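You operate a simulated robot arm through the tools that you are given. There is no shell and no other tool. Be economical: measure what you need, move in short steps, check, and stop when the job is done.

You are at the controls of a simulated robot arm. One attempt, no reset.

JOB
Shut the green clamp on the fence post and knock both wedges home.
Fine: the mallet goes back on its rest.

It is judged by the outcome, as a careful person would: the job done as asked, and still so three seconds after it is handed in. It fails if anything else is knocked over, pushed out of place, dropped, spilled or broken.

ROBOT AND FRAMES
A 7-joint arm with a two-finger parallel gripper on a trunk, on a base that drives. Base frame: it is fixed to the floor where the robot stands at the start and does not move with it; the origin is under the middle of the robot, x ahead of it, y to its left, z up. Lengths are in mm, angles in degrees, forces in N, time in s.
Its first joint turns from -166.0 to 166.0 degrees. Places, roughly: brass wedge [500, 0, 800]; green flap [300, 0, 800]; shoe peg [700, 0, 500]; steel wedge [400, 0, 800]. Payload 1.57 kg.
Tool frame: the origin (TCP) lies between the finger pads and is the grasp point; the fingertips stand 30 mm ahead of it; z points along the fingers, y is the line along which they close. The gripper opens to 80 mm. The fingers are 17 mm wide and 12 mm thick; the gripper's body (40 by 82 mm) begins 80 mm behind the TCP.
Orientation is told as [roll, pitch, yaw] about the base's x, y, z axes, in that order, counted from this pose: with the fingers straight down and closing along the base's y, the tool's x points along the base's -x, its y along +y and its z along -z.

CONTROLS
- The arm moves only by the tool jog_arm. Its argument "targets" is a list of rows, each a list of 7 numbers: the shift along the tool's x, y, z in mm, then the turn, a rotation vector about the tool's x, y, z in degrees, then the finger opening in mm, from 0 to 80. In form: [[tx, ty, tz, ax, ay, az, fingers], ...]. A call has 1 to 8 rows; each row shifts and turns the commanded pose from where the row before left it, along the tool's axes as they then stand. Rows are played at 5 a second. More than 50 mm and 8.6 degrees between two rows, or a gripper value outside its range, and nothing of the call is played. A pose out of reach is approached as far as the arm can. The call stops where the force on the tool passes 40 N (or 10 N more than at its start, if that is more) or the arm is blocked; 0.2 s more then pass. Each finger travels about 72 mm/s and halts on what it meets, pressing with about 28 N; the grip force reading is that of the motor and also rises with nothing between the fingers. The clock runs only during rows and for 0.2 s after the last one: add rows that do not move to give the fingers time. The reply holds the time, the measured pose of the TCP, the force on the tool along the base axes, the opening and the grip force, in the units named above and with some noise, with the torque about the TCP (base axes, N m) and any sound that the robot's microphone picked up.
- Cameras (640 x 400 px; columns grow to the right, rows downward): "scene" is now at [227.9, 5.6, 1622.1]; the picture's right is [0.11, -0.99, 0.00], its down [-0.93, -0.11, -0.36] and it looks along [0.36, 0.04, -0.93] (base axes); focal length 262 px, centre (320, 200). "wrist" rides on the gripper at [72, -7, -122] in the tool frame; the picture's right is [0.09, 1.00, 0.00], its down [-0.84, 0.08, -0.54] and it looks along [-0.54, 0.05, 0.84] (tool axes); focal length 238 px, centre (320, 200). There is no depth. A picture from a camera that has moved, and an enlarged one, comes with that camera's place and axes in the base frame and with its lens.
- capture(camera): a new picture of that camera. The clock stands still meanwhile.
- raise_lower(by): slides the trunk up (or, below 0, down) by that many mm; the arm and the scene camera ride with it, the base frame stays. It gives what a move gives, with no picture.
- base_move(legs): drives the robot by 1 to 6 legs, each [ahead, left, turn to the left] in mm, mm and degrees, along the robot's own axes; the way and the turn of a leg run together, so that a leg with both is an arc; at most 1500 mm and 180 degrees a leg. The arm and the cameras ride along, it lands a little off, and it stops where it bumps. It gives what a move gives.
- aim_head(pan, tilt): turns the head with the scene camera to pan (to the left, within 86 degrees either way) and tilt (down, from -29 to 69), counted from straight ahead of the robot. It gives what a move gives.
- enlarge(camera, box): a new picture of the part [left, top, right, bottom] of that camera's present view, enlarged. The clock stands still meanwhile.
- sign_off(): hands the job in; it is judged then, once.

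Work in short steps. Places have to be worked out from the pictures, the camera data and where the tool is seen: move nearer, look again, correct. Check each grasp and each placing, and mend what went wrong. You have 120 turns and 98 pictures in all, those below and enlarged ones among them. Open the gripper and draw the arm clear of the work before you hand the job in, unless the task says otherwise; then end with one line.

The tools are called after "Request:" as a command line: name --pt "numbers of a row" for each row, then --argument value for the rest, lists and objects as JSON in quotes. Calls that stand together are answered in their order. jog_arm: Moves the arm, as the interface text tells. Its arguments: {"type":"object","properties":{"targets":{"type":"array"}},"required":["targets"]} The other tools are called the same way: raise_lower (by) slides the trunk up or down; base_move (legs) drives the base; aim_head (pan, tilt) turns the head that bears the scene camera; capture (camera) takes a picture; enlarge (camera, box) takes an enlarged picture of a part of a camera's view; sign_off () hands the job in.

At the start:

```text
time_s: 0.0
ee_pos: [405.3, 162.4, 1101.1]
tool_rot: [0.0, 0.0, 0.0]
ft_force: [0.4, -0.1, 1.2]
torque: [-0.01, -0.01, -0.02]
grip_width: 79.8
finger_force: 0.1
trunk travel left (down, up): [-884.0, 106.0]
robot x, y, heading: [-2.7, -0.2, -0.1]
head pan, tilt: [6.5, 68.8]
```

scene: 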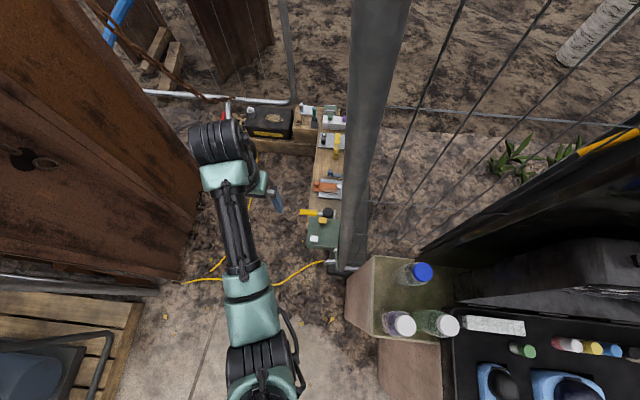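
wrist: 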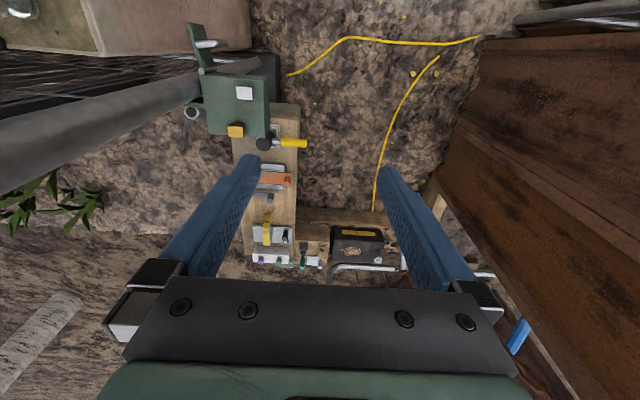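

The work lies in a narrow gap ahead between the post and rusty wall. I take enlarged pictures of it from both cameras first.

Request:
enlarge --camera "scene" --box '[220, 90, 400, 280]'

Request:
enlarge --camera "wrist" --box '[170, 10, 410, 280]'

```text
2.11 times, centred on (310, 185) of scene
camera zoom: at [227.9, 5.6, 1622.1], right [0.11, -0.99, 0.0], down [-0.93, -0.11, -0.36], along [0.36, 0.04, -0.93], focal length 552 px, centre (341, 232)
```

zoom: 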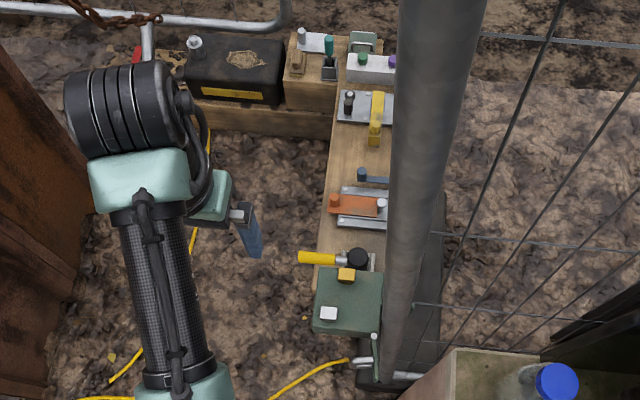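

```text
1.48 times, centred on (290, 145) of wrist
camera zoom: at [334.1, 156.2, 1222.9], right [-0.09, 1.0, 0.0], down [0.84, 0.08, 0.54], along [0.54, 0.05, -0.84], focal length 353 px, centre (364, 282)
```

zoom: 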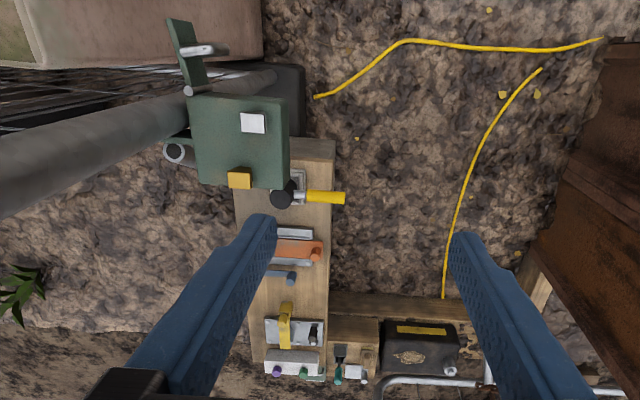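

The clamp body comes out near (432, 20, 800) from both views. I shift the tool over to get a closer look with the wrist camera.

Request:
jog_arm --pt "20 -40 0 0 0 0 80" --pt "20 -40 0 0 0 0 80" --pt "20 -40 0 0 0 0 80" --pt "0 0 40 0 0 0 80" --pt "0 0 40 0 0 0 80"

Request:
capture --camera "wrist"

```text
time_s: 1.2
ee_pos: [343.7, 41.6, 1019.9]
tool_rot: [0.0, 0.0, 0.0]
ft_force: [-0.3, -0.9, 1.0]
torque: [0.02, 0.04, 0.01]
grip_width: 79.7
finger_force: 0.1
trunk travel left (down, up): [-884.0, 106.0]
robot x, y, heading: [0.9, -3.2, -0.0]
head pan, tilt: [6.5, 68.8]
```

```text
93 pictures are left
camera wrist: at [272.8, 35.6, 1141.9], right [-0.09, 1.0, 0.0], down [0.84, 0.08, 0.54], along [0.54, 0.05, -0.84], focal length 238 px, centre (320, 200)
```

wrist: 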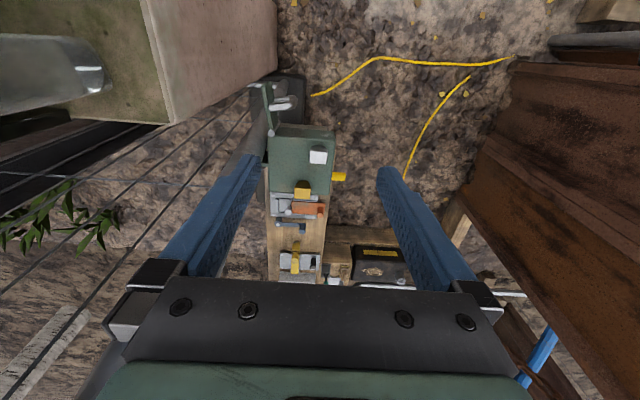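

I zoom on the clamp for its details.

Request:
enlarge --camera "wrist" --box '[240, 70, 360, 220]'

Request:
enlarge --camera "scene" --box '[290, 180, 370, 290]'

```text
2.67 times, centred on (300, 145) of wrist
camera zoom: at [272.8, 35.6, 1141.9], right [-0.09, 1.0, 0.0], down [0.84, 0.08, 0.54], along [0.54, 0.05, -0.84], focal length 636 px, centre (373, 347)
```

zoom: 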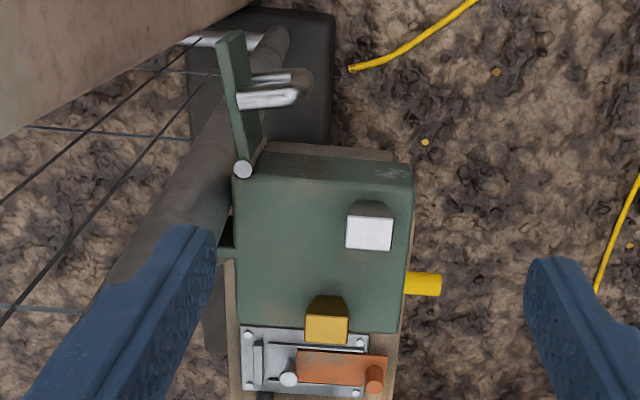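

```text
3.64 times, centred on (330, 235) of scene
camera zoom: at [228.5, 4.9, 1622.0], right [0.11, -0.99, 0.0], down [-0.93, -0.11, -0.36], along [0.36, 0.04, -0.93], focal length 954 px, centre (284, 73)
```

zoom: 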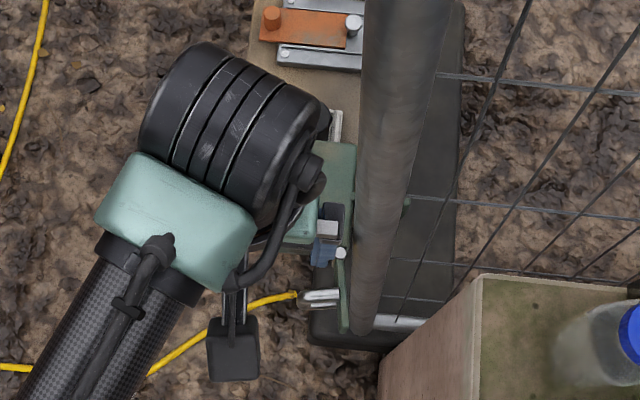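

I see a flap hinged on a vertical pin with a U-shaped staple, and wedges standing up from the body. I want a flatter view, so I pitch the tool up and come down behind.

Request:
jog_arm --pt "0 0 0 0 -8 0 80" --pt "0 0 0 0 -8 0 80" --pt "0 0 0 0 -8 0 80" --pt "0 0 0 0 -8 0 80" --pt "0 0 0 0 -8 0 80" --pt "43 10 20 0 0 0 80" --pt "43 10 20 0 0 0 80" --pt "43 10 20 0 0 0 80"

Request:
capture --camera "wrist"

```text
time_s: 3.0
ee_pos: [351.4, 52.3, 1019.0]
tool_rot: [0.0, -35.9, -0.1]
ft_force: [0.2, -0.4, 0.3]
torque: [0.0, -0.02, -0.01]
grip_width: 80.0
finger_force: 0.1
out of reach, approached as far as the arm can: row 5, 6, 7, 8
trunk travel left (down, up): [-884.0, 106.0]
robot x, y, heading: [-0.7, 1.6, -0.0]
head pan, tilt: [6.5, 68.8]
```

```text
90 pictures are left
camera wrist: at [221.7, 46.6, 1075.4], right [-0.07, 1.0, -0.05], down [0.36, 0.08, 0.93], along [0.93, 0.05, -0.36], focal length 238 px, centre (320, 200)
```

wrist: 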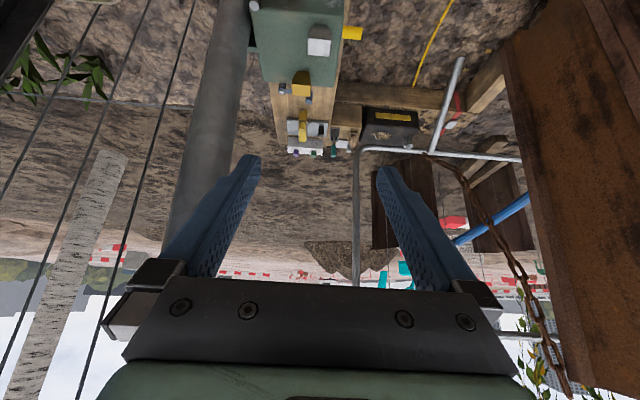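

The picture is inverted, which I account for. I back the base away and lower the trunk for a side-on look.

Request:
base_move --legs '[[-120, 0, 0]]'

Request:
raise_lower --by -150

Request:
capture --camera "wrist"

Request:
capture --camera "scene"

```text
time_s: 4.2
ee_pos: [231.4, 51.5, 1019.8]
tool_rot: [0.0, -35.9, -0.1]
ft_force: [1.1, -0.6, -0.6]
torque: [0.01, 0.01, 0.0]
grip_width: 80.1
finger_force: 0.0
trunk travel left (down, up): [-884.0, 106.0]
robot x, y, heading: [-115.2, -0.7, -0.1]
head pan, tilt: [6.5, 68.8]
```

```text
time_s: 6.0
ee_pos: [231.2, 52.3, 869.8]
tool_rot: [0.0, -36.0, -0.1]
ft_force: [0.0, -0.1, 0.1]
torque: [-0.02, 0.02, 0.03]
grip_width: 79.9
finger_force: 0.0
trunk travel left (down, up): [-734.0, 256.0]
robot x, y, heading: [-118.9, 4.1, 0.3]
head pan, tilt: [6.5, 68.8]
```

```text
89 pictures are left
camera wrist: at [102.4, 46.3, 925.6], right [-0.07, 1.0, -0.05], down [0.36, 0.08, 0.93], along [0.93, 0.05, -0.36], focal length 238 px, centre (320, 200)
```

wrist: 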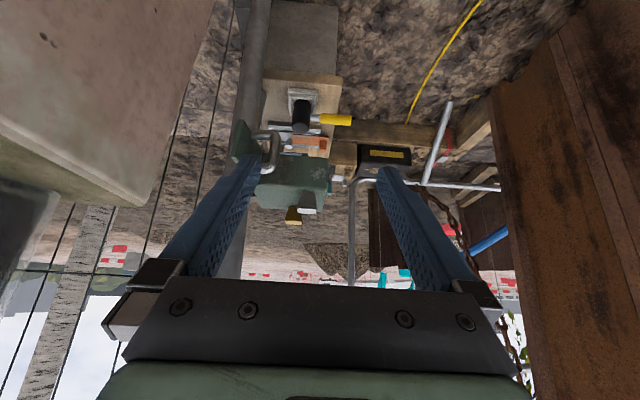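

```text
88 pictures are left
camera scene: at [108.8, 5.6, 1472.1], right [0.11, -0.99, 0.0], down [-0.93, -0.11, -0.36], along [0.36, 0.04, -0.93], focal length 262 px, centre (320, 200)
```

scene: 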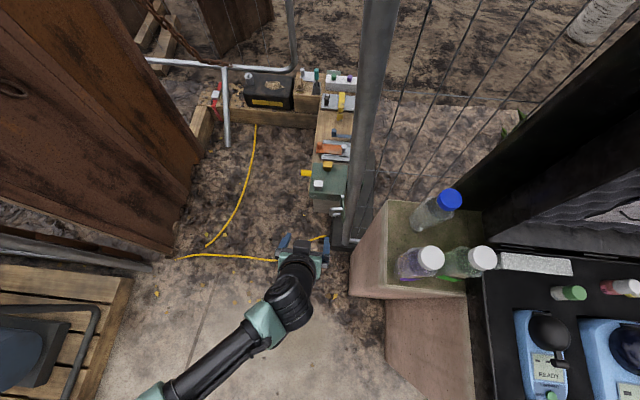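

Request:
enlarge --camera "wrist" --box '[220, 60, 360, 240]'

Request:
enlarge --camera "scene" --box '[280, 120, 380, 250]'

```text
2.22 times, centred on (290, 150) of wrist
camera zoom: at [102.4, 46.3, 925.6], right [-0.07, 1.0, -0.05], down [0.36, 0.08, 0.93], along [0.93, 0.05, -0.36], focal length 530 px, centre (387, 311)
```

zoom: 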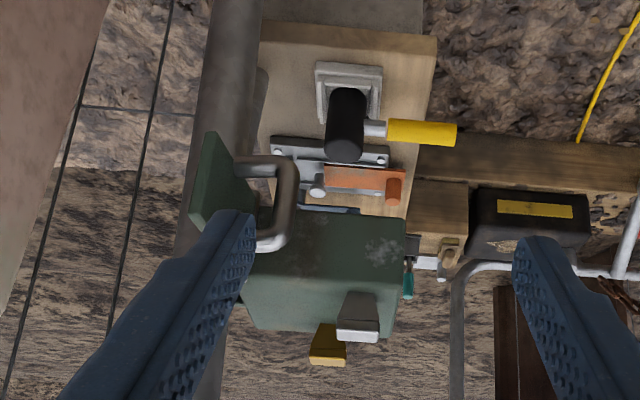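

```text
3.08 times, centred on (330, 185) of scene
camera zoom: at [108.8, 5.6, 1472.1], right [0.11, -0.99, 0.0], down [-0.93, -0.11, -0.36], along [0.36, 0.04, -0.93], focal length 807 px, centre (289, 246)
```

zoom: 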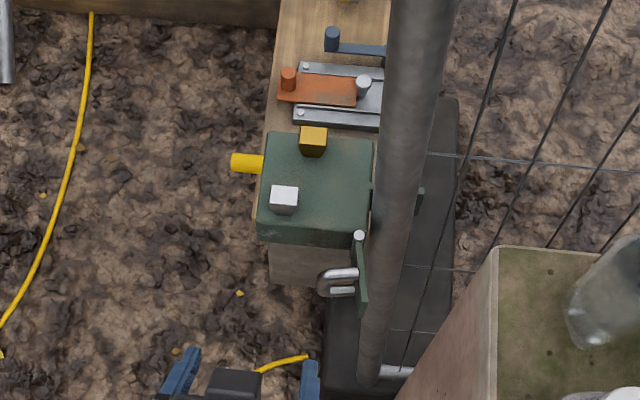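

The mallet lies on its rest beneath the green box with the handle out to +y, and the flap carries a U staple. I shift sideways so that the flap lies between the fingers in view.

Request:
jog_arm --pt "0 -30 0 0 0 0 80" --pt "0 -30 0 0 0 0 80" --pt "0 0 0 0 0 0 80"

Request:
enlarge --camera "wrist" --box '[240, 60, 400, 240]'

```text
time_s: 6.8
ee_pos: [241.1, 0.5, 874.9]
tool_rot: [0.0, -36.0, 0.0]
ft_force: [-0.4, 0.0, -0.3]
torque: [0.01, 0.03, 0.04]
grip_width: 79.9
finger_force: 0.0
out of reach, approached as far as the arm can: row 1
trunk travel left (down, up): [-734.0, 256.0]
robot x, y, heading: [-115.9, 1.5, -0.1]
head pan, tilt: [6.5, 68.8]
```

```text
2.22 times, centred on (320, 150) of wrist
camera zoom: at [110.8, -6.2, 932.3], right [-0.07, 1.0, -0.05], down [0.36, 0.08, 0.93], along [0.93, 0.05, -0.36], focal length 530 px, centre (320, 311)
```

zoom: 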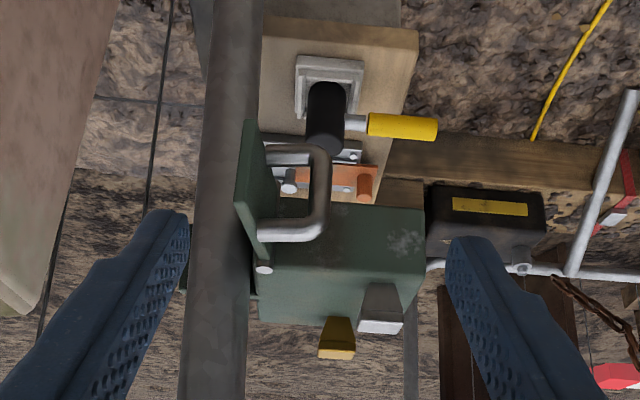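

I need to know which way the flap closes, so I zoom tightly on the post-side hardware.

Request:
enlarge --camera "scene" --box '[305, 155, 361, 220]'

Request:
enlarge --camera "wrist" --box '[265, 100, 375, 225]'

```text
6.15 times, centred on (333, 188) of scene
camera zoom: at [108.9, 5.9, 1472.1], right [0.11, -0.99, 0.0], down [-0.93, -0.11, -0.36], along [0.36, 0.04, -0.93], focal length 1614 px, centre (240, 277)
```

zoom: 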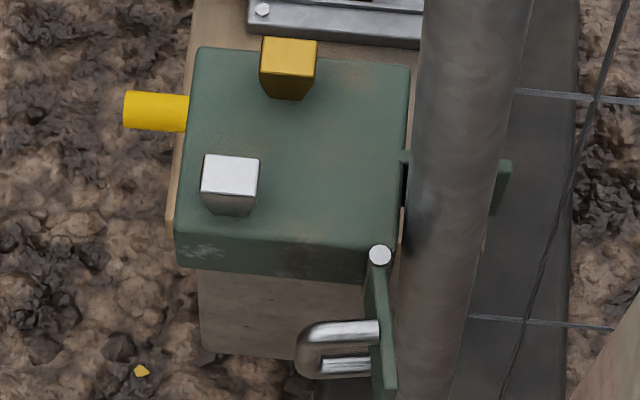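

```text
3.20 times, centred on (320, 162) of wrist
camera zoom: at [110.8, -6.2, 932.3], right [-0.07, 1.0, -0.05], down [0.36, 0.08, 0.93], along [0.93, 0.05, -0.36], focal length 763 px, centre (320, 320)
```

zoom: 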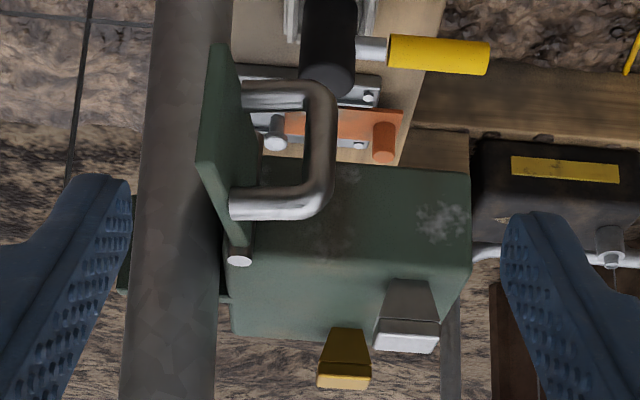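

The fixed jaw sits on the post's +x side, so the flap must swing from -x round to -y against the post. I stand the tool upright again and shut the fingers to use as a pusher.

Request:
jog_arm --pt "0 0 0 0 8 0 60" --pt "0 0 0 0 8 0 40" --pt "0 0 0 0 8 0 20" --pt "0 0 0 0 8 0 0" --pt "0 0 0 0 4 0 0" --pt "0 0 0 0 0 0 0" --pt "0 0 0 0 0 0 0"

Request:
capture --camera "wrist"

```text
time_s: 8.4
ee_pos: [241.5, -1.6, 875.9]
tool_rot: [0.0, 0.1, 0.0]
ft_force: [0.4, 0.8, -0.1]
torque: [-0.03, 0.02, 0.0]
grip_width: 0.0
finger_force: 21.1
trunk travel left (down, up): [-734.0, 256.0]
robot x, y, heading: [-119.0, 0.1, -0.1]
head pan, tilt: [6.5, 68.8]
```

```text
82 pictures are left
camera wrist: at [169.2, -7.3, 997.0], right [-0.09, 1.0, 0.0], down [0.84, 0.08, 0.54], along [0.54, 0.05, -0.84], focal length 238 px, centre (320, 200)
```

wrist: 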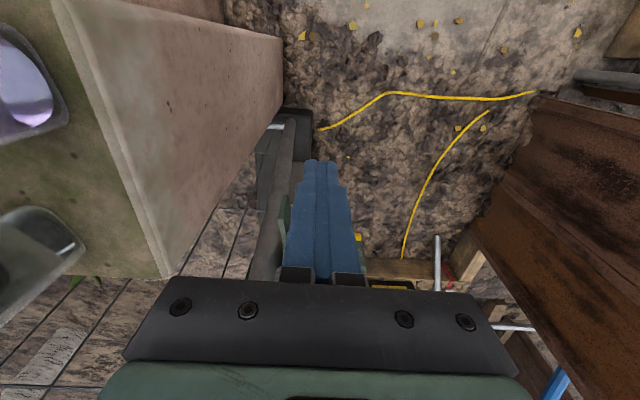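

The bin edge is near y=-145 at z≈835, leaving room. I drive 80 ahead to bring the fingers over the flap angle, staying above it, and check.

Request:
base_move --legs '[[80, 0, 0]]'

Request:
enlarge --camera "scene" --box '[280, 150, 380, 280]'

Request:
capture --camera "wrist"

```text
time_s: 9.4
ee_pos: [319.1, -1.6, 875.9]
tool_rot: [0.0, 0.2, -0.1]
ft_force: [1.1, 0.0, 0.3]
torque: [0.01, 0.02, 0.01]
grip_width: 0.1
finger_force: 21.0
trunk travel left (down, up): [-734.0, 256.0]
robot x, y, heading: [-38.0, 0.5, 0.1]
head pan, tilt: [6.5, 68.8]
```

```text
3.08 times, centred on (330, 215) of scene
camera zoom: at [188.3, 5.5, 1471.9], right [0.11, -0.99, 0.0], down [-0.93, -0.1, -0.36], along [0.36, 0.04, -0.93], focal length 807 px, centre (289, 154)
```

zoom: 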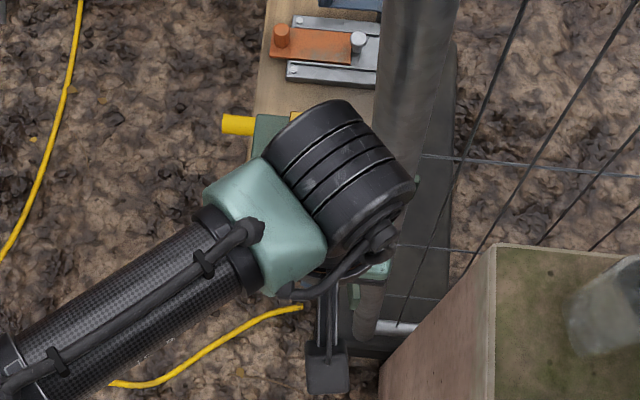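

```text
80 pictures are left
camera wrist: at [248.3, -7.5, 996.8], right [-0.09, 1.0, 0.0], down [0.84, 0.08, 0.54], along [0.54, 0.05, -0.84], focal length 238 px, centre (320, 200)
```

wrist: 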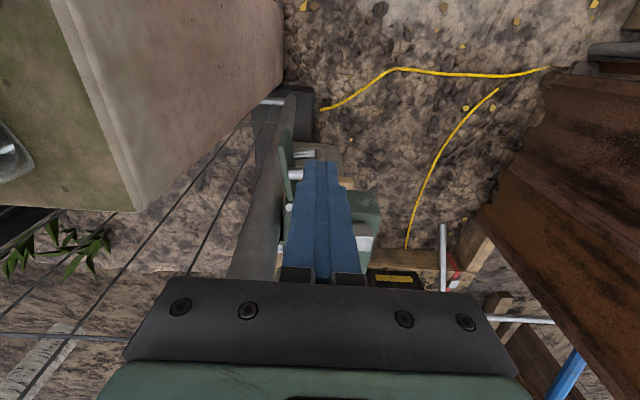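

I zoom in to locate the flap, handle and pin relative to the fingertips.

Request:
enlarge --camera "wrist" --box '[250, 120, 390, 270]'

```text
2.67 times, centred on (320, 195) of wrist
camera zoom: at [248.3, -7.5, 996.8], right [-0.09, 1.0, 0.0], down [0.84, 0.08, 0.54], along [0.54, 0.05, -0.84], focal length 636 px, centre (320, 213)
```

zoom: 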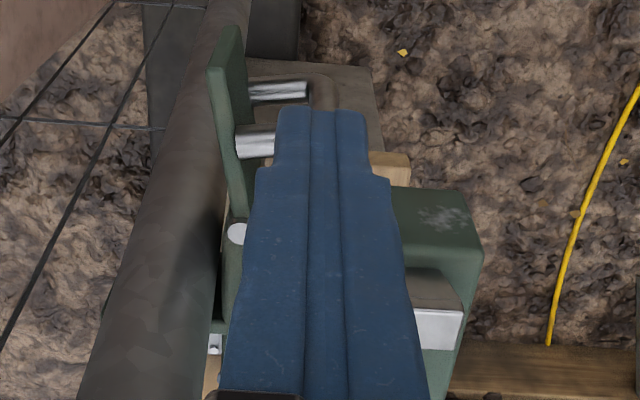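

The flap runs from the pin at (384,-27) to its tip at (321,-36), with the handle bar near (350, 1), z 744–790. A straight -y push on that bar with the finger at x≈344 should swing it fully; I line up and descend.

Request:
jog_arm --pt "-25 27 0 0 0 0 0" --pt "0 0 30 0 0 0 0" --pt "0 0 0 0 0 0 0"

Request:
capture --camera "wrist"

```text
time_s: 10.2
ee_pos: [345.7, 24.5, 845.0]
tool_rot: [0.0, 0.0, 0.0]
ft_force: [0.3, 0.2, -0.3]
torque: [-0.02, 0.02, 0.01]
grip_width: 0.1
finger_force: 21.3
trunk travel left (down, up): [-734.0, 256.0]
robot x, y, heading: [-42.7, 2.6, 0.0]
head pan, tilt: [6.5, 68.8]
```

```text
78 pictures are left
camera wrist: at [273.5, 19.5, 966.7], right [-0.09, 1.0, 0.0], down [0.84, 0.08, 0.54], along [0.54, 0.05, -0.84], focal length 238 px, centre (320, 200)
```

wrist: 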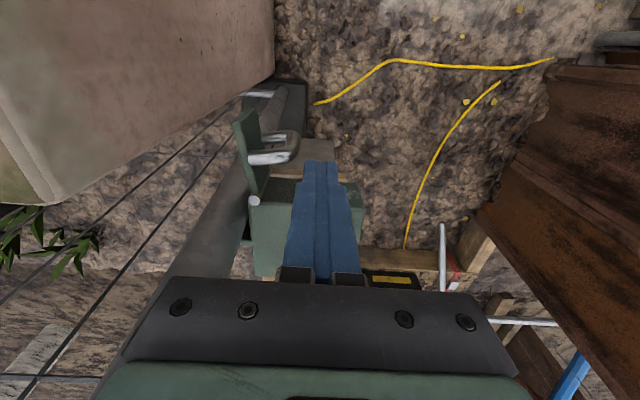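

The bar's outer edge looks near y≈8–10, so I add a little side clearance and go down in free space.

Request:
jog_arm --pt "0 10 0 0 0 0 0" --pt "0 0 20 0 0 0 0" --pt "0 0 20 0 0 0 0" --pt "0 0 15 0 0 0 0" --pt "0 0 0 0 0 0 0"

Request:
capture --camera "wrist"

```text
time_s: 11.4
ee_pos: [343.9, 36.3, 789.8]
tool_rot: [0.1, 0.0, -0.2]
ft_force: [0.3, 1.2, 0.5]
torque: [0.0, -0.01, -0.02]
grip_width: 0.0
finger_force: 21.2
trunk travel left (down, up): [-734.0, 256.0]
robot x, y, heading: [-41.8, -0.6, -0.1]
head pan, tilt: [6.5, 68.8]
```

```text
77 pictures are left
camera wrist: at [272.9, 30.1, 910.8], right [-0.09, 1.0, 0.0], down [0.84, 0.08, 0.54], along [0.54, 0.05, -0.84], focal length 238 px, centre (320, 200)
```

wrist: 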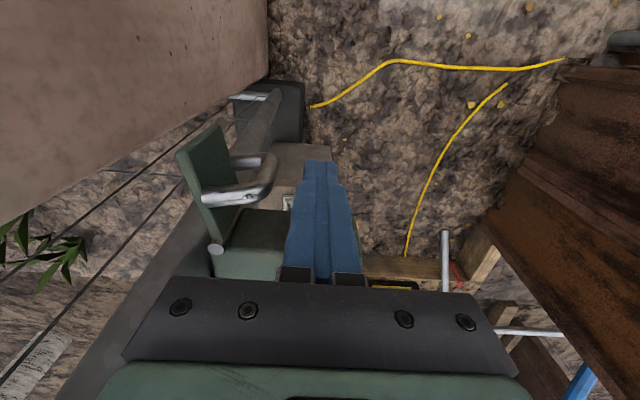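

The fingers are beside the bar at its height. I push in -y gently.

Request:
jog_arm --pt "0 -12 0 0 0 0 0" --pt "0 -12 0 0 0 0 0" --pt "0 -10 0 0 0 0 0" --pt "0 -10 0 0 0 0 0" --pt "0 0 0 0 0 0 0"

Request:
capture --camera "wrist"

```text
time_s: 12.6
ee_pos: [344.0, -8.7, 788.6]
tool_rot: [0.0, 0.0, 0.0]
ft_force: [-0.1, 0.1, 0.1]
torque: [-0.01, 0.0, -0.02]
grip_width: 0.0
finger_force: 21.7
trunk travel left (down, up): [-734.0, 256.0]
robot x, y, heading: [-39.1, -1.8, 0.2]
head pan, tilt: [6.5, 68.8]
```

```text
76 pictures are left
camera wrist: at [272.3, -13.9, 911.2], right [-0.09, 1.0, 0.0], down [0.84, 0.08, 0.54], along [0.54, 0.05, -0.84], focal length 238 px, centre (320, 200)
```

wrist: 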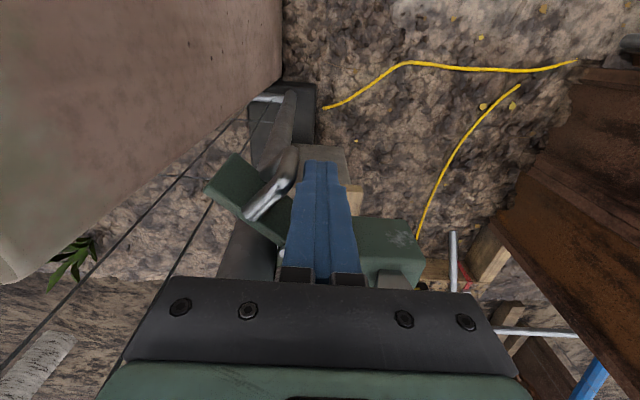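

The flap is swinging as intended. I keep pushing.

Request:
jog_arm --pt "0 -10 0 0 0 0 0" --pt "0 -10 0 0 0 0 0" --pt "0 -8 0 0 0 0 0" --pt "0 -6 0 0 0 0 0" --pt "0 0 0 0 0 0 0"

Request:
capture --camera "wrist"

```text
time_s: 13.8
ee_pos: [344.4, -39.2, 790.4]
tool_rot: [0.1, 0.0, 0.2]
ft_force: [0.5, 9.7, 2.2]
torque: [-0.09, -0.01, 0.06]
grip_width: 0.1
finger_force: 21.4
trunk travel left (down, up): [-734.0, 256.0]
robot x, y, heading: [-41.1, 0.9, -0.1]
head pan, tilt: [6.5, 68.8]
```

```text
75 pictures are left
camera wrist: at [272.7, -46.1, 911.6], right [-0.09, 1.0, 0.0], down [0.84, 0.08, 0.54], along [0.54, 0.05, -0.84], focal length 238 px, centre (320, 200)
```

wrist: 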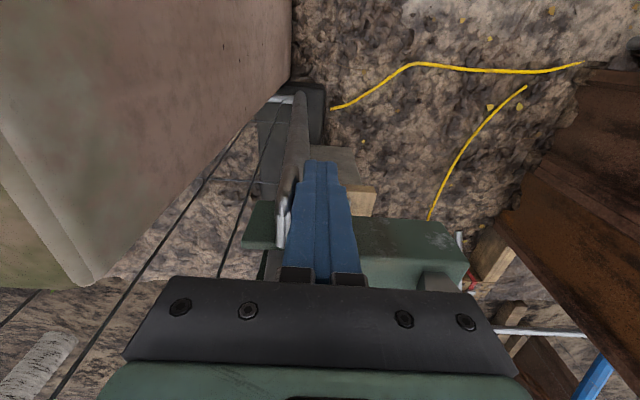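

The flap now looks square across the post with 10 N resistance; I press a bit further to seat it.

Request:
jog_arm --pt "0 -4 0 0 0 0 0" --pt "0 -3 0 0 0 0 0" --pt "0 -3 0 0 0 0 0" --pt "0 0 0 0 0 0 0"

Request:
enlarge --camera "wrist" --box '[220, 140, 360, 280]'

```text
time_s: 14.6
ee_pos: [345.5, -40.1, 790.5]
tool_rot: [1.6, 0.4, 0.6]
ft_force: [-3.3, 8.6, 1.6]
torque: [-0.12, -0.06, 0.03]
grip_width: 0.0
finger_force: 21.0
trunk travel left (down, up): [-734.0, 256.0]
robot x, y, heading: [-42.2, -0.4, -0.0]
head pan, tilt: [6.5, 68.8]
stopped in row 3: the force on the tool passed its limit at 42 N (the readings are from after the stop); the commanded pose is now the measured one
```

```text
2.86 times, centred on (290, 210) of wrist
camera zoom: at [274.4, -49.4, 911.2], right [-0.1, 0.99, 0.03], down [0.84, 0.07, 0.54], along [0.53, 0.08, -0.84], focal length 681 px, centre (406, 171)
```

zoom: 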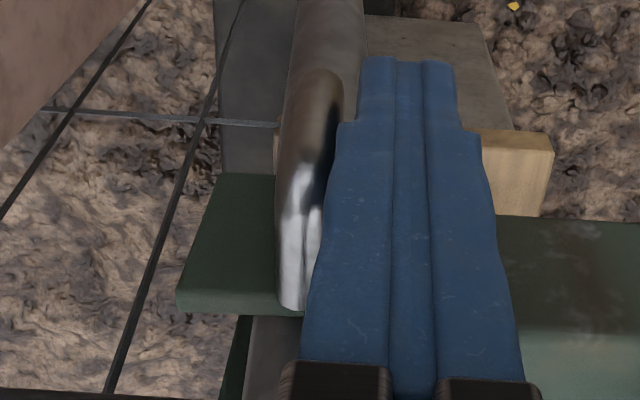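

It hit a firm stop at 42 N: shut. I back off and lift clear, levelling the tool, to see that it stays.

Request:
jog_arm --pt "0 12 0 0 0 0 0" --pt "0 20 -10 0 0 0 0" --pt "0 20 -30 0 0 0 0" --pt "0 20 -40 0 0 0 0" --pt "15 0 -30 0 0 0 0" --pt "0 0 0 0 0 0 0"

Request:
capture --camera "wrist"

```text
time_s: 16.0
ee_pos: [329.0, 27.1, 903.0]
tool_rot: [1.3, 0.3, 0.4]
ft_force: [0.0, 0.4, -0.3]
torque: [-0.01, -0.01, 0.01]
grip_width: 0.2
finger_force: 20.6
trunk travel left (down, up): [-734.0, 256.0]
robot x, y, heading: [-40.4, 2.4, -0.2]
head pan, tilt: [6.5, 68.8]
```

```text
73 pictures are left
camera wrist: at [257.9, 19.0, 1025.4], right [-0.1, 0.99, 0.02], down [0.84, 0.07, 0.54], along [0.53, 0.07, -0.84], focal length 238 px, centre (320, 200)
```

wrist: 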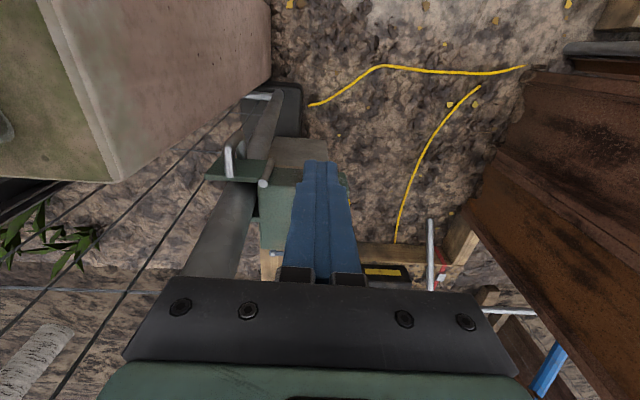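

The flap stays square across the post. Wedges I place at steel (410,45), brass (473,26), tops z≈823. I level the tool and move above the steel wedge to try a press with the shut fingertips.

Request:
jog_arm --pt "0 0 0 1.3 -0.3 0.4 0" --pt "-40 9 0 0 0 0 0" --pt "-41 9 0 0 0 0 0" --pt "0 0 25 0 0 0 0" --pt "0 0 0 0 0 0 0"

Request:
capture --camera "wrist"

Request:
capture --camera "scene"

```text
time_s: 17.2
ee_pos: [412.3, 46.1, 876.5]
tool_rot: [-0.1, 0.0, -0.1]
ft_force: [0.4, 1.3, -0.2]
torque: [0.0, -0.02, -0.02]
grip_width: 0.0
finger_force: 21.6
trunk travel left (down, up): [-734.0, 256.0]
robot x, y, heading: [-40.0, 1.1, 0.2]
head pan, tilt: [6.5, 68.8]
```

```text
72 pictures are left
camera wrist: at [340.4, 40.7, 998.0], right [-0.09, 1.0, 0.0], down [0.84, 0.08, 0.54], along [0.54, 0.05, -0.84], focal length 238 px, centre (320, 200)
```

wrist: 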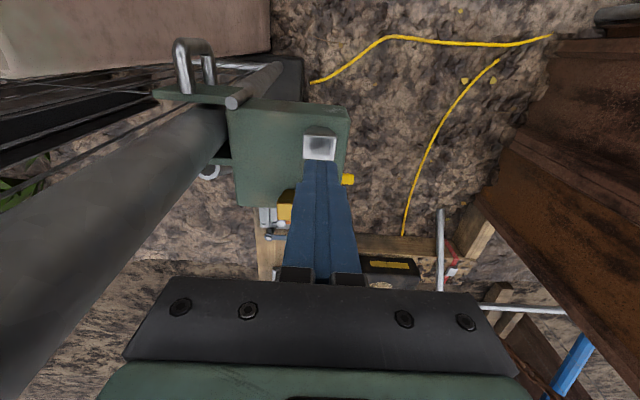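

```text
71 pictures are left
camera scene: at [187.5, 6.4, 1472.0], right [0.11, -0.99, 0.0], down [-0.93, -0.11, -0.36], along [0.36, 0.04, -0.93], focal length 262 px, centre (320, 200)
```

scene: 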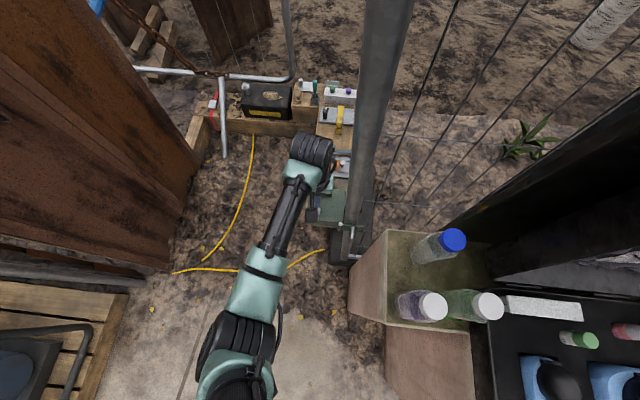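

The steel wedge top is at about (405,46). I shift 6 mm back and press down slowly.

Request:
jog_arm --pt "6 0 15 0 0 0 0" --pt "0 0 5 0 0 0 0" --pt "0 0 4 0 0 0 0" --pt "0 0 3 0 0 0 0" --pt "0 0 3 0 0 0 0" --pt "0 0 3 0 0 0 0"

```text
time_s: 18.4
ee_pos: [407.2, 46.0, 853.4]
tool_rot: [-0.1, -0.5, 0.0]
ft_force: [-11.1, -2.0, 18.3]
torque: [-0.03, 0.45, 0.13]
grip_width: 0.0
finger_force: 21.0
trunk travel left (down, up): [-734.0, 256.0]
robot x, y, heading: [-37.3, -2.4, -0.2]
head pan, tilt: [6.5, 68.8]
stopped in row 5: the force on the tool passed its limit at 42 N (the readings are from after the stop); the commanded pose is now the measured one
```

At 42 N the steel wedge hasn't budged (tip still at z≈823). A careful strike rather than a push is needed; I test one short knock with the fingertips to see how it responds.

Request:
jog_arm --pt "0 0 -15 0 0.5 0 0" --pt "0 0 -20 0 0 0 0" --pt "0 0 0 0 0 0 0" --pt "0 0 38 0 0 0 0"

Request:
enlarge --camera "wrist" --box '[220, 80, 380, 240]'

```text
time_s: 19.4
ee_pos: [407.8, 45.5, 852.4]
tool_rot: [0.0, -0.5, 0.0]
ft_force: [-1.5, -0.9, 18.9]
torque: [-0.04, 0.18, 0.1]
grip_width: 0.0
finger_force: 21.6
trunk travel left (down, up): [-734.0, 256.0]
robot x, y, heading: [-43.8, 1.0, 0.1]
head pan, tilt: [6.5, 68.8]
```

```text
2.50 times, centred on (300, 160) of wrist
camera zoom: at [334.8, 40.6, 973.1], right [-0.09, 1.0, 0.0], down [0.83, 0.08, 0.55], along [0.55, 0.05, -0.84], focal length 596 px, centre (370, 300)
```

zoom: 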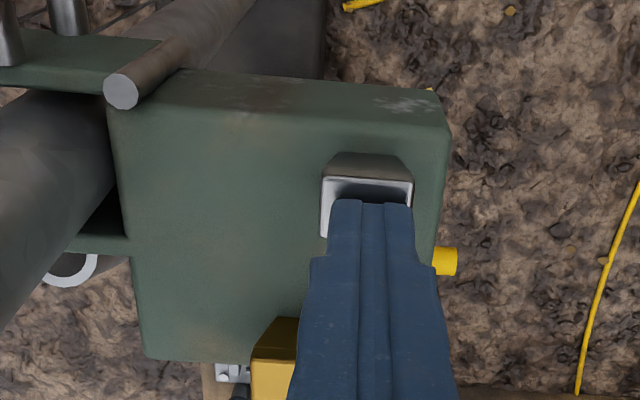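

Pressing/knocking with the fingers does not shift it; the mallet is needed. By triangulation the mallet is on its rest near x≈590, z≈520 (head y≈15, handle to y≈138). I lift clear, move to +y and start turning the tool 90° so that the fingers can close across the handle.

Request:
jog_arm --pt "0 0 -30 0 0.5 0 0" --pt "0 0 -30 0 0 0 0" --pt "0 40 0 0 0 8 20" --pt "0 40 0 0 0 8 40" --pt "0 0 0 0 0 8 60" --pt "0 0 0 0 0 8 60" --pt "0 0 0 0 0 8 60"

Request:
jog_arm --pt "0 0 0 0 0 8 60" --pt "0 0 0 0 0 8 60" --pt "0 0 0 0 0 8 60" --pt "0 0 0 0 0 8 60" --pt "0 0 0 0 0 8 60" --pt "0 0 0 0 0 8 60" --pt "0 0 0 0 0 2 60" --pt "0 0 0 0 0 0 60"

```text
time_s: 21.0
ee_pos: [413.5, 125.3, 907.8]
tool_rot: [-0.4, 0.3, -40.2]
ft_force: [0.1, -0.6, 0.0]
torque: [-0.02, 0.0, 0.0]
grip_width: 60.3
finger_force: 0.1
trunk travel left (down, up): [-734.0, 256.0]
robot x, y, heading: [-40.8, 1.1, 0.1]
head pan, tilt: [6.5, 68.8]
```

```text
time_s: 22.8
ee_pos: [413.8, 125.7, 909.5]
tool_rot: [-0.4, -0.1, -90.1]
ft_force: [-0.3, 0.5, 0.1]
torque: [0.01, -0.01, -0.04]
grip_width: 59.9
finger_force: 0.1
trunk travel left (down, up): [-734.0, 256.0]
robot x, y, heading: [-42.0, 0.4, -0.0]
head pan, tilt: [6.5, 68.8]
```

Now tool-y is base +x. I test the forward reach at this height.

Request:
jog_arm --pt "20 40 0 0 0 0 60" --pt "0 45 0 0 0 0 60" --pt "0 45 0 0 0 0 60" --pt "0 45 0 0 0 0 60" --pt "0 0 0 0 0 0 60"

Request:
capture --camera "wrist"

Request:
capture --camera "scene"

```text
time_s: 24.0
ee_pos: [562.3, 139.2, 915.8]
tool_rot: [-0.3, -0.1, -90.1]
ft_force: [-0.5, 0.5, 0.2]
torque: [-0.01, 0.02, -0.02]
grip_width: 60.0
finger_force: 0.1
out of reach, approached as far as the arm can: row 4
trunk travel left (down, up): [-734.0, 256.0]
robot x, y, heading: [-43.9, -0.2, 0.0]
head pan, tilt: [6.5, 68.8]
```

```text
69 pictures are left
camera wrist: at [557.1, 211.7, 1037.1], right [1.0, 0.09, -0.01], down [0.08, -0.84, 0.54], along [0.04, -0.54, -0.84], focal length 238 px, centre (320, 200)
```

wrist: 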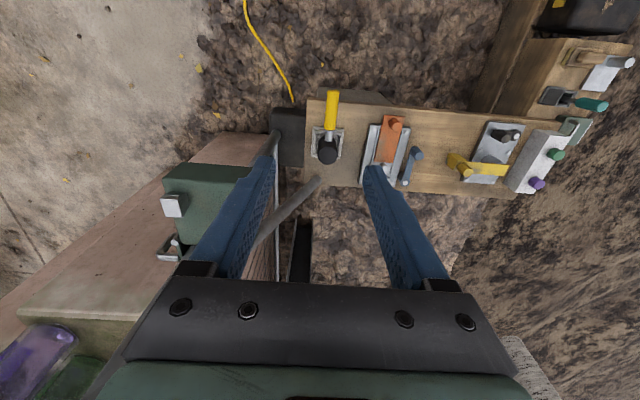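

```text
68 pictures are left
camera scene: at [187.3, 6.4, 1472.1], right [0.11, -0.99, 0.0], down [-0.93, -0.11, -0.36], along [0.36, 0.04, -0.93], focal length 262 px, centre (320, 200)
```

scene: 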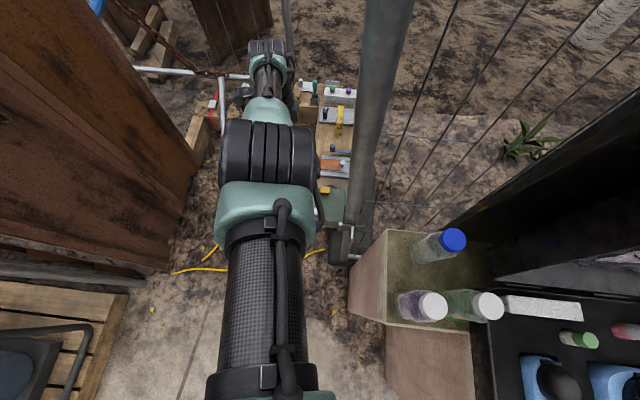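

Reach is fine. The mallet is at x≈585, handle y 62–138, head at y≈28. I raise the arm relative to the trunk and lower the trunk, keeping the tool aside at y≈140.

Request:
jog_arm --pt "0 0 -30 0 0 0 60" --pt "0 0 -30 0 0 0 60" --pt "0 10 0 0 0 0 60" --pt "0 10 0 0 0 0 60" --pt "0 0 0 0 0 0 60"

Request:
raise_lower --by -200

Request:
capture --camera "wrist"

Request:
capture --camera "scene"

```text
time_s: 25.2
ee_pos: [581.2, 141.6, 974.1]
tool_rot: [-0.4, -0.1, -89.9]
ft_force: [-0.3, 0.6, 0.2]
torque: [0.02, -0.02, -0.05]
grip_width: 59.9
finger_force: 0.1
out of reach, approached as far as the arm can: row 1, 2, 3, 4
trunk travel left (down, up): [-734.0, 256.0]
robot x, y, heading: [-42.6, -0.8, -0.0]
head pan, tilt: [6.5, 68.8]
```

```text
time_s: 27.4
ee_pos: [580.8, 141.5, 773.5]
tool_rot: [-0.4, -0.1, -90.0]
ft_force: [0.1, 0.2, -0.6]
torque: [0.02, -0.03, 0.0]
grip_width: 60.2
finger_force: 0.1
trunk travel left (down, up): [-534.0, 456.0]
robot x, y, heading: [-41.3, 2.9, -0.2]
head pan, tilt: [6.5, 68.8]
```

```text
67 pictures are left
camera wrist: at [576.3, 214.1, 895.4], right [1.0, 0.09, -0.01], down [0.08, -0.84, 0.54], along [0.04, -0.54, -0.84], focal length 238 px, centre (320, 200)
```

wrist: 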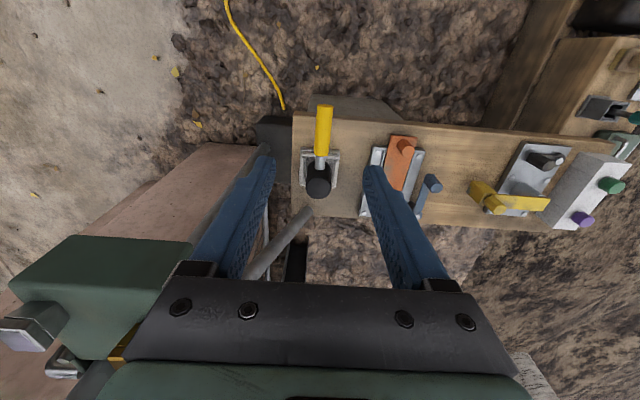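

```text
66 pictures are left
camera scene: at [187.3, 6.1, 1272.1], right [0.11, -0.99, 0.0], down [-0.93, -0.11, -0.36], along [0.36, 0.04, -0.93], focal length 262 px, centre (320, 200)
```

scene: 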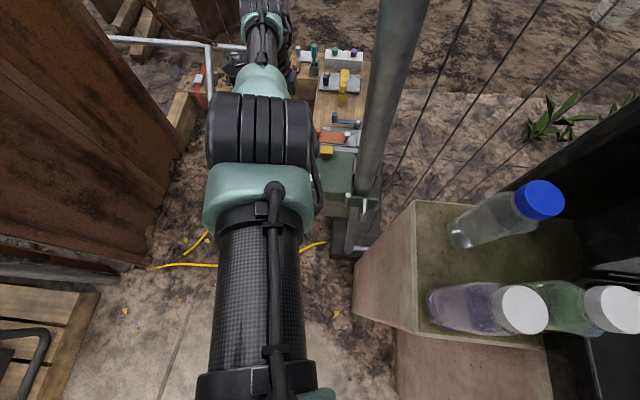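

The elbow may come close to the box if lowered further on this line. I sidestep the base 150 to the left so the arm comes in from the free side.

Request:
base_move --legs '[[0, 150, 0]]'

Request:
raise_lower --by -100

Request:
capture --camera "scene"

```text
time_s: 28.8
ee_pos: [582.0, 294.6, 773.6]
tool_rot: [-0.4, -0.1, -89.9]
ft_force: [-0.8, 0.4, 0.9]
torque: [-0.01, 0.02, -0.03]
grip_width: 59.9
finger_force: 0.1
trunk travel left (down, up): [-534.0, 456.0]
robot x, y, heading: [-38.4, 157.9, 0.3]
head pan, tilt: [6.5, 68.8]
```

```text
time_s: 30.1
ee_pos: [580.2, 295.5, 673.0]
tool_rot: [-0.5, -0.2, -90.0]
ft_force: [0.1, 0.1, 0.3]
torque: [0.01, 0.01, -0.03]
grip_width: 60.1
finger_force: 0.1
trunk travel left (down, up): [-434.0, 556.0]
robot x, y, heading: [-36.3, 155.7, -0.0]
head pan, tilt: [6.5, 68.8]
```

```text
65 pictures are left
camera scene: at [187.2, 160.5, 1172.1], right [0.11, -0.99, 0.0], down [-0.93, -0.11, -0.36], along [0.36, 0.04, -0.93], focal length 262 px, centre (320, 200)
```

scene: 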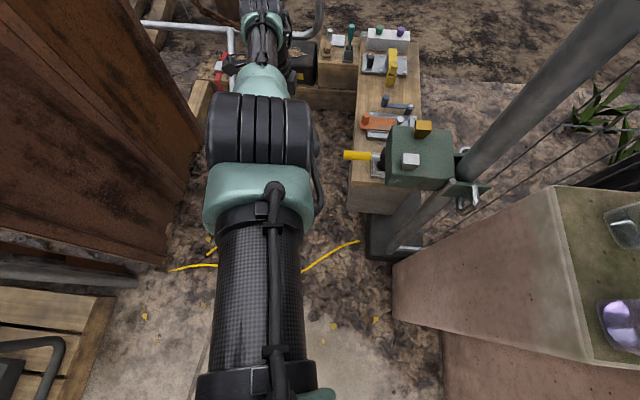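

Good clear view with the arm well left of the box. I move the tool in -y toward the handle at safe height.

Request:
jog_arm --pt "-45 0 0 0 0 0 60" --pt "-45 0 0 0 0 0 60" --pt "-45 0 0 0 0 0 60" --pt "-45 4 0 0 0 0 60" --pt "-15 0 0 0 0 0 60" --pt "0 0 0 0 0 0 60"

Request:
capture --camera "wrist"

Request:
capture --camera "scene"

```text
time_s: 31.5
ee_pos: [595.4, 104.1, 671.5]
tool_rot: [-0.4, -0.1, -90.1]
ft_force: [0.0, 0.1, 1.3]
torque: [-0.01, 0.0, 0.01]
grip_width: 60.2
finger_force: 0.1
out of reach, approached as far as the arm can: row 1, 2, 5
trunk travel left (down, up): [-434.0, 556.0]
robot x, y, heading: [-42.7, 156.4, -0.1]
head pan, tilt: [6.5, 68.8]
```

```text
64 pictures are left
camera wrist: at [589.6, 176.9, 793.3], right [1.0, 0.09, -0.01], down [0.08, -0.84, 0.54], along [0.04, -0.54, -0.84], focal length 238 px, centre (320, 200)
```

wrist: 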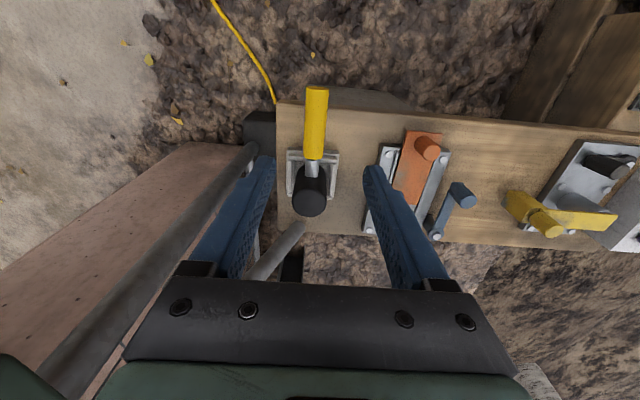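

```text
63 pictures are left
camera scene: at [187.3, 160.5, 1172.0], right [0.11, -0.99, 0.0], down [-0.93, -0.11, -0.36], along [0.36, 0.04, -0.93], focal length 262 px, centre (320, 200)
```

scene: 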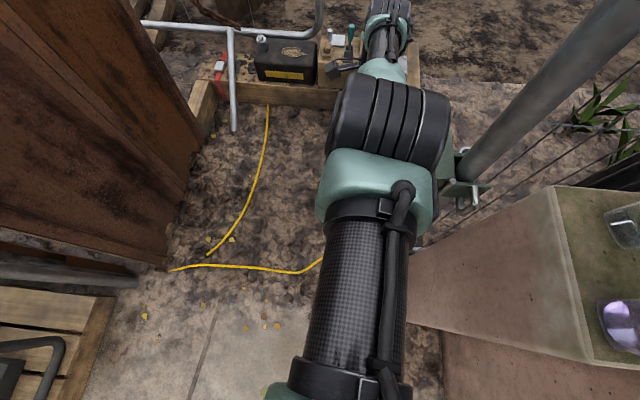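

The forearm would come near the box if lowered here, so I shift the base further left and slightly ahead for a more oblique approach.

Request:
base_move --legs '[[0, 130, 0], [60, 0, 0]]'

Request:
jog_arm --pt "-40 -20 0 0 0 0 60" --pt "-40 -20 0 0 0 0 60" --pt "-40 -20 0 0 0 0 60" --pt "-20 -8 0 0 0 0 60" --pt "0 0 0 0 0 0 60"

Request:
capture --camera "wrist"

Request:
capture --camera "scene"

```text
time_s: 33.3
ee_pos: [653.2, 234.6, 672.3]
tool_rot: [-0.5, -0.2, -90.0]
ft_force: [0.5, 0.6, 1.0]
torque: [-0.02, 0.02, -0.01]
grip_width: 60.0
finger_force: 0.0
trunk travel left (down, up): [-434.0, 556.0]
robot x, y, heading: [18.8, 278.6, -0.0]
head pan, tilt: [6.5, 68.8]
```

```text
time_s: 34.5
ee_pos: [618.3, 88.4, 664.1]
tool_rot: [-0.5, -0.1, -90.0]
ft_force: [0.0, 0.4, 0.1]
torque: [-0.02, 0.0, -0.03]
grip_width: 60.1
finger_force: 0.0
out of reach, approached as far as the arm can: row 1, 2, 3
trunk travel left (down, up): [-434.0, 556.0]
robot x, y, heading: [12.7, 283.3, -0.2]
head pan, tilt: [6.5, 68.8]
```

```text
62 pictures are left
camera wrist: at [613.0, 160.0, 785.7], right [1.0, 0.09, -0.01], down [0.08, -0.84, 0.54], along [0.04, -0.54, -0.84], focal length 238 px, centre (320, 200)
```

wrist: 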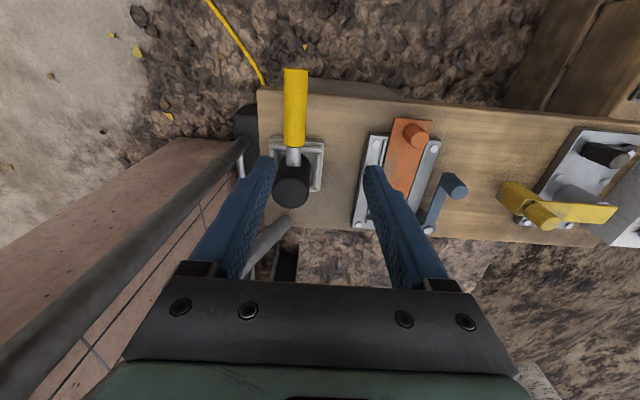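

```text
61 pictures are left
camera scene: at [246.1, 290.1, 1172.1], right [0.11, -0.99, 0.0], down [-0.93, -0.11, -0.36], along [0.36, 0.04, -0.93], focal length 262 px, centre (320, 200)
```

scene: 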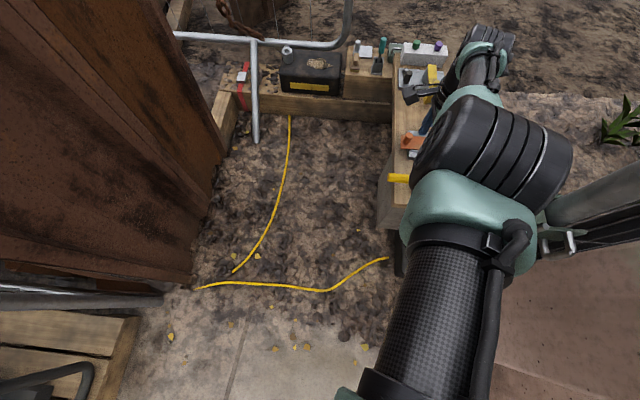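

The elbow is now clear of the box. I align x over the handle (≈588) and lower 60.

Request:
jog_arm --pt "0 -15 0 0 0 0 60" --pt "0 -15 0 0 0 0 60" --pt "0 0 0 0 0 0 60"

Request:
raise_lower --by -60

Request:
capture --camera "wrist"

```text
time_s: 35.3
ee_pos: [615.0, 82.2, 659.3]
tool_rot: [-0.4, -0.1, -90.0]
ft_force: [0.9, 0.6, -0.6]
torque: [0.01, 0.03, 0.01]
grip_width: 59.8
finger_force: 0.0
out of reach, approached as far as the arm can: row 1, 2
trunk travel left (down, up): [-434.0, 556.0]
robot x, y, heading: [17.6, 284.7, 0.1]
head pan, tilt: [6.5, 68.8]
```

```text
time_s: 36.3
ee_pos: [616.3, 82.9, 600.8]
tool_rot: [-0.5, 0.0, -90.0]
ft_force: [-0.4, 0.0, -0.7]
torque: [0.03, 0.02, -0.01]
grip_width: 59.9
finger_force: 0.0
trunk travel left (down, up): [-374.0, 616.0]
robot x, y, heading: [19.9, 284.4, 0.1]
head pan, tilt: [6.5, 68.8]
```

```text
60 pictures are left
camera wrist: at [610.0, 155.6, 721.5], right [1.0, 0.09, -0.01], down [0.08, -0.84, 0.54], along [0.04, -0.54, -0.84], focal length 238 px, centre (320, 200)
```

wrist: 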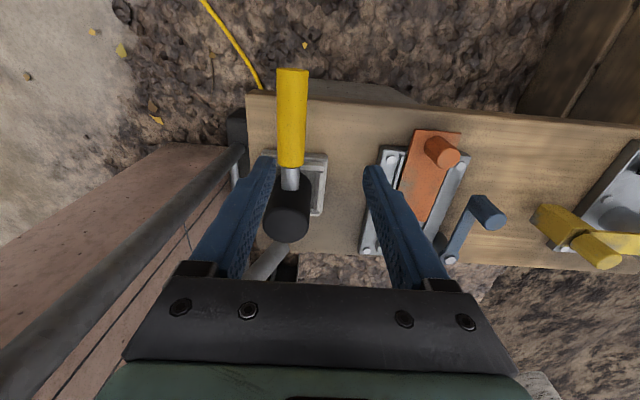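

The handle is left of the fingers; the -x move was refused as out of reach, perhaps a wrist joint limit. I test with a small yaw change.

Request:
jog_arm --pt "0 0 0 0 0 -8 60" --pt "0 -15 0 0 0 0 60" --pt "0 -10 0 0 0 0 60" --pt "0 0 0 0 0 0 60"

```text
time_s: 37.3
ee_pos: [607.8, 71.5, 594.2]
tool_rot: [-0.5, 0.1, -81.9]
ft_force: [-0.5, -0.2, 0.4]
torque: [0.01, -0.03, 0.01]
grip_width: 59.9
finger_force: 0.1
out of reach, approached as far as the arm can: row 2, 3
trunk travel left (down, up): [-374.0, 616.0]
robot x, y, heading: [18.7, 280.6, -0.2]
head pan, tilt: [6.5, 68.8]
```

It seems the arm is too high relative to the trunk here (inner limit). I raise the trunk 90 and bring the arm down instead, watching where it goes.

Request:
raise_lower --by 90

Request:
jog_arm --pt "0 0 20 0 0 0 60" --pt "0 0 20 0 0 0 60" --pt "0 0 20 0 0 0 60" --pt "0 0 0 0 0 0 60"

```text
time_s: 38.6
ee_pos: [608.5, 72.5, 684.7]
tool_rot: [-0.6, 0.2, -82.0]
ft_force: [0.3, -0.5, 1.1]
torque: [0.03, 0.01, -0.01]
grip_width: 60.2
finger_force: 0.0
trunk travel left (down, up): [-464.0, 526.0]
robot x, y, heading: [16.0, 284.5, 0.1]
head pan, tilt: [6.5, 68.8]
```

```text
time_s: 39.6
ee_pos: [590.9, 77.5, 633.1]
tool_rot: [-0.7, 0.0, -82.1]
ft_force: [-0.5, -0.1, -0.9]
torque: [0.01, 0.01, 0.0]
grip_width: 60.1
finger_force: 0.1
out of reach, approached as far as the arm can: row 1, 2, 3
trunk travel left (down, up): [-464.0, 526.0]
robot x, y, heading: [13.3, 282.2, 0.0]
head pan, tilt: [6.5, 68.8]
```

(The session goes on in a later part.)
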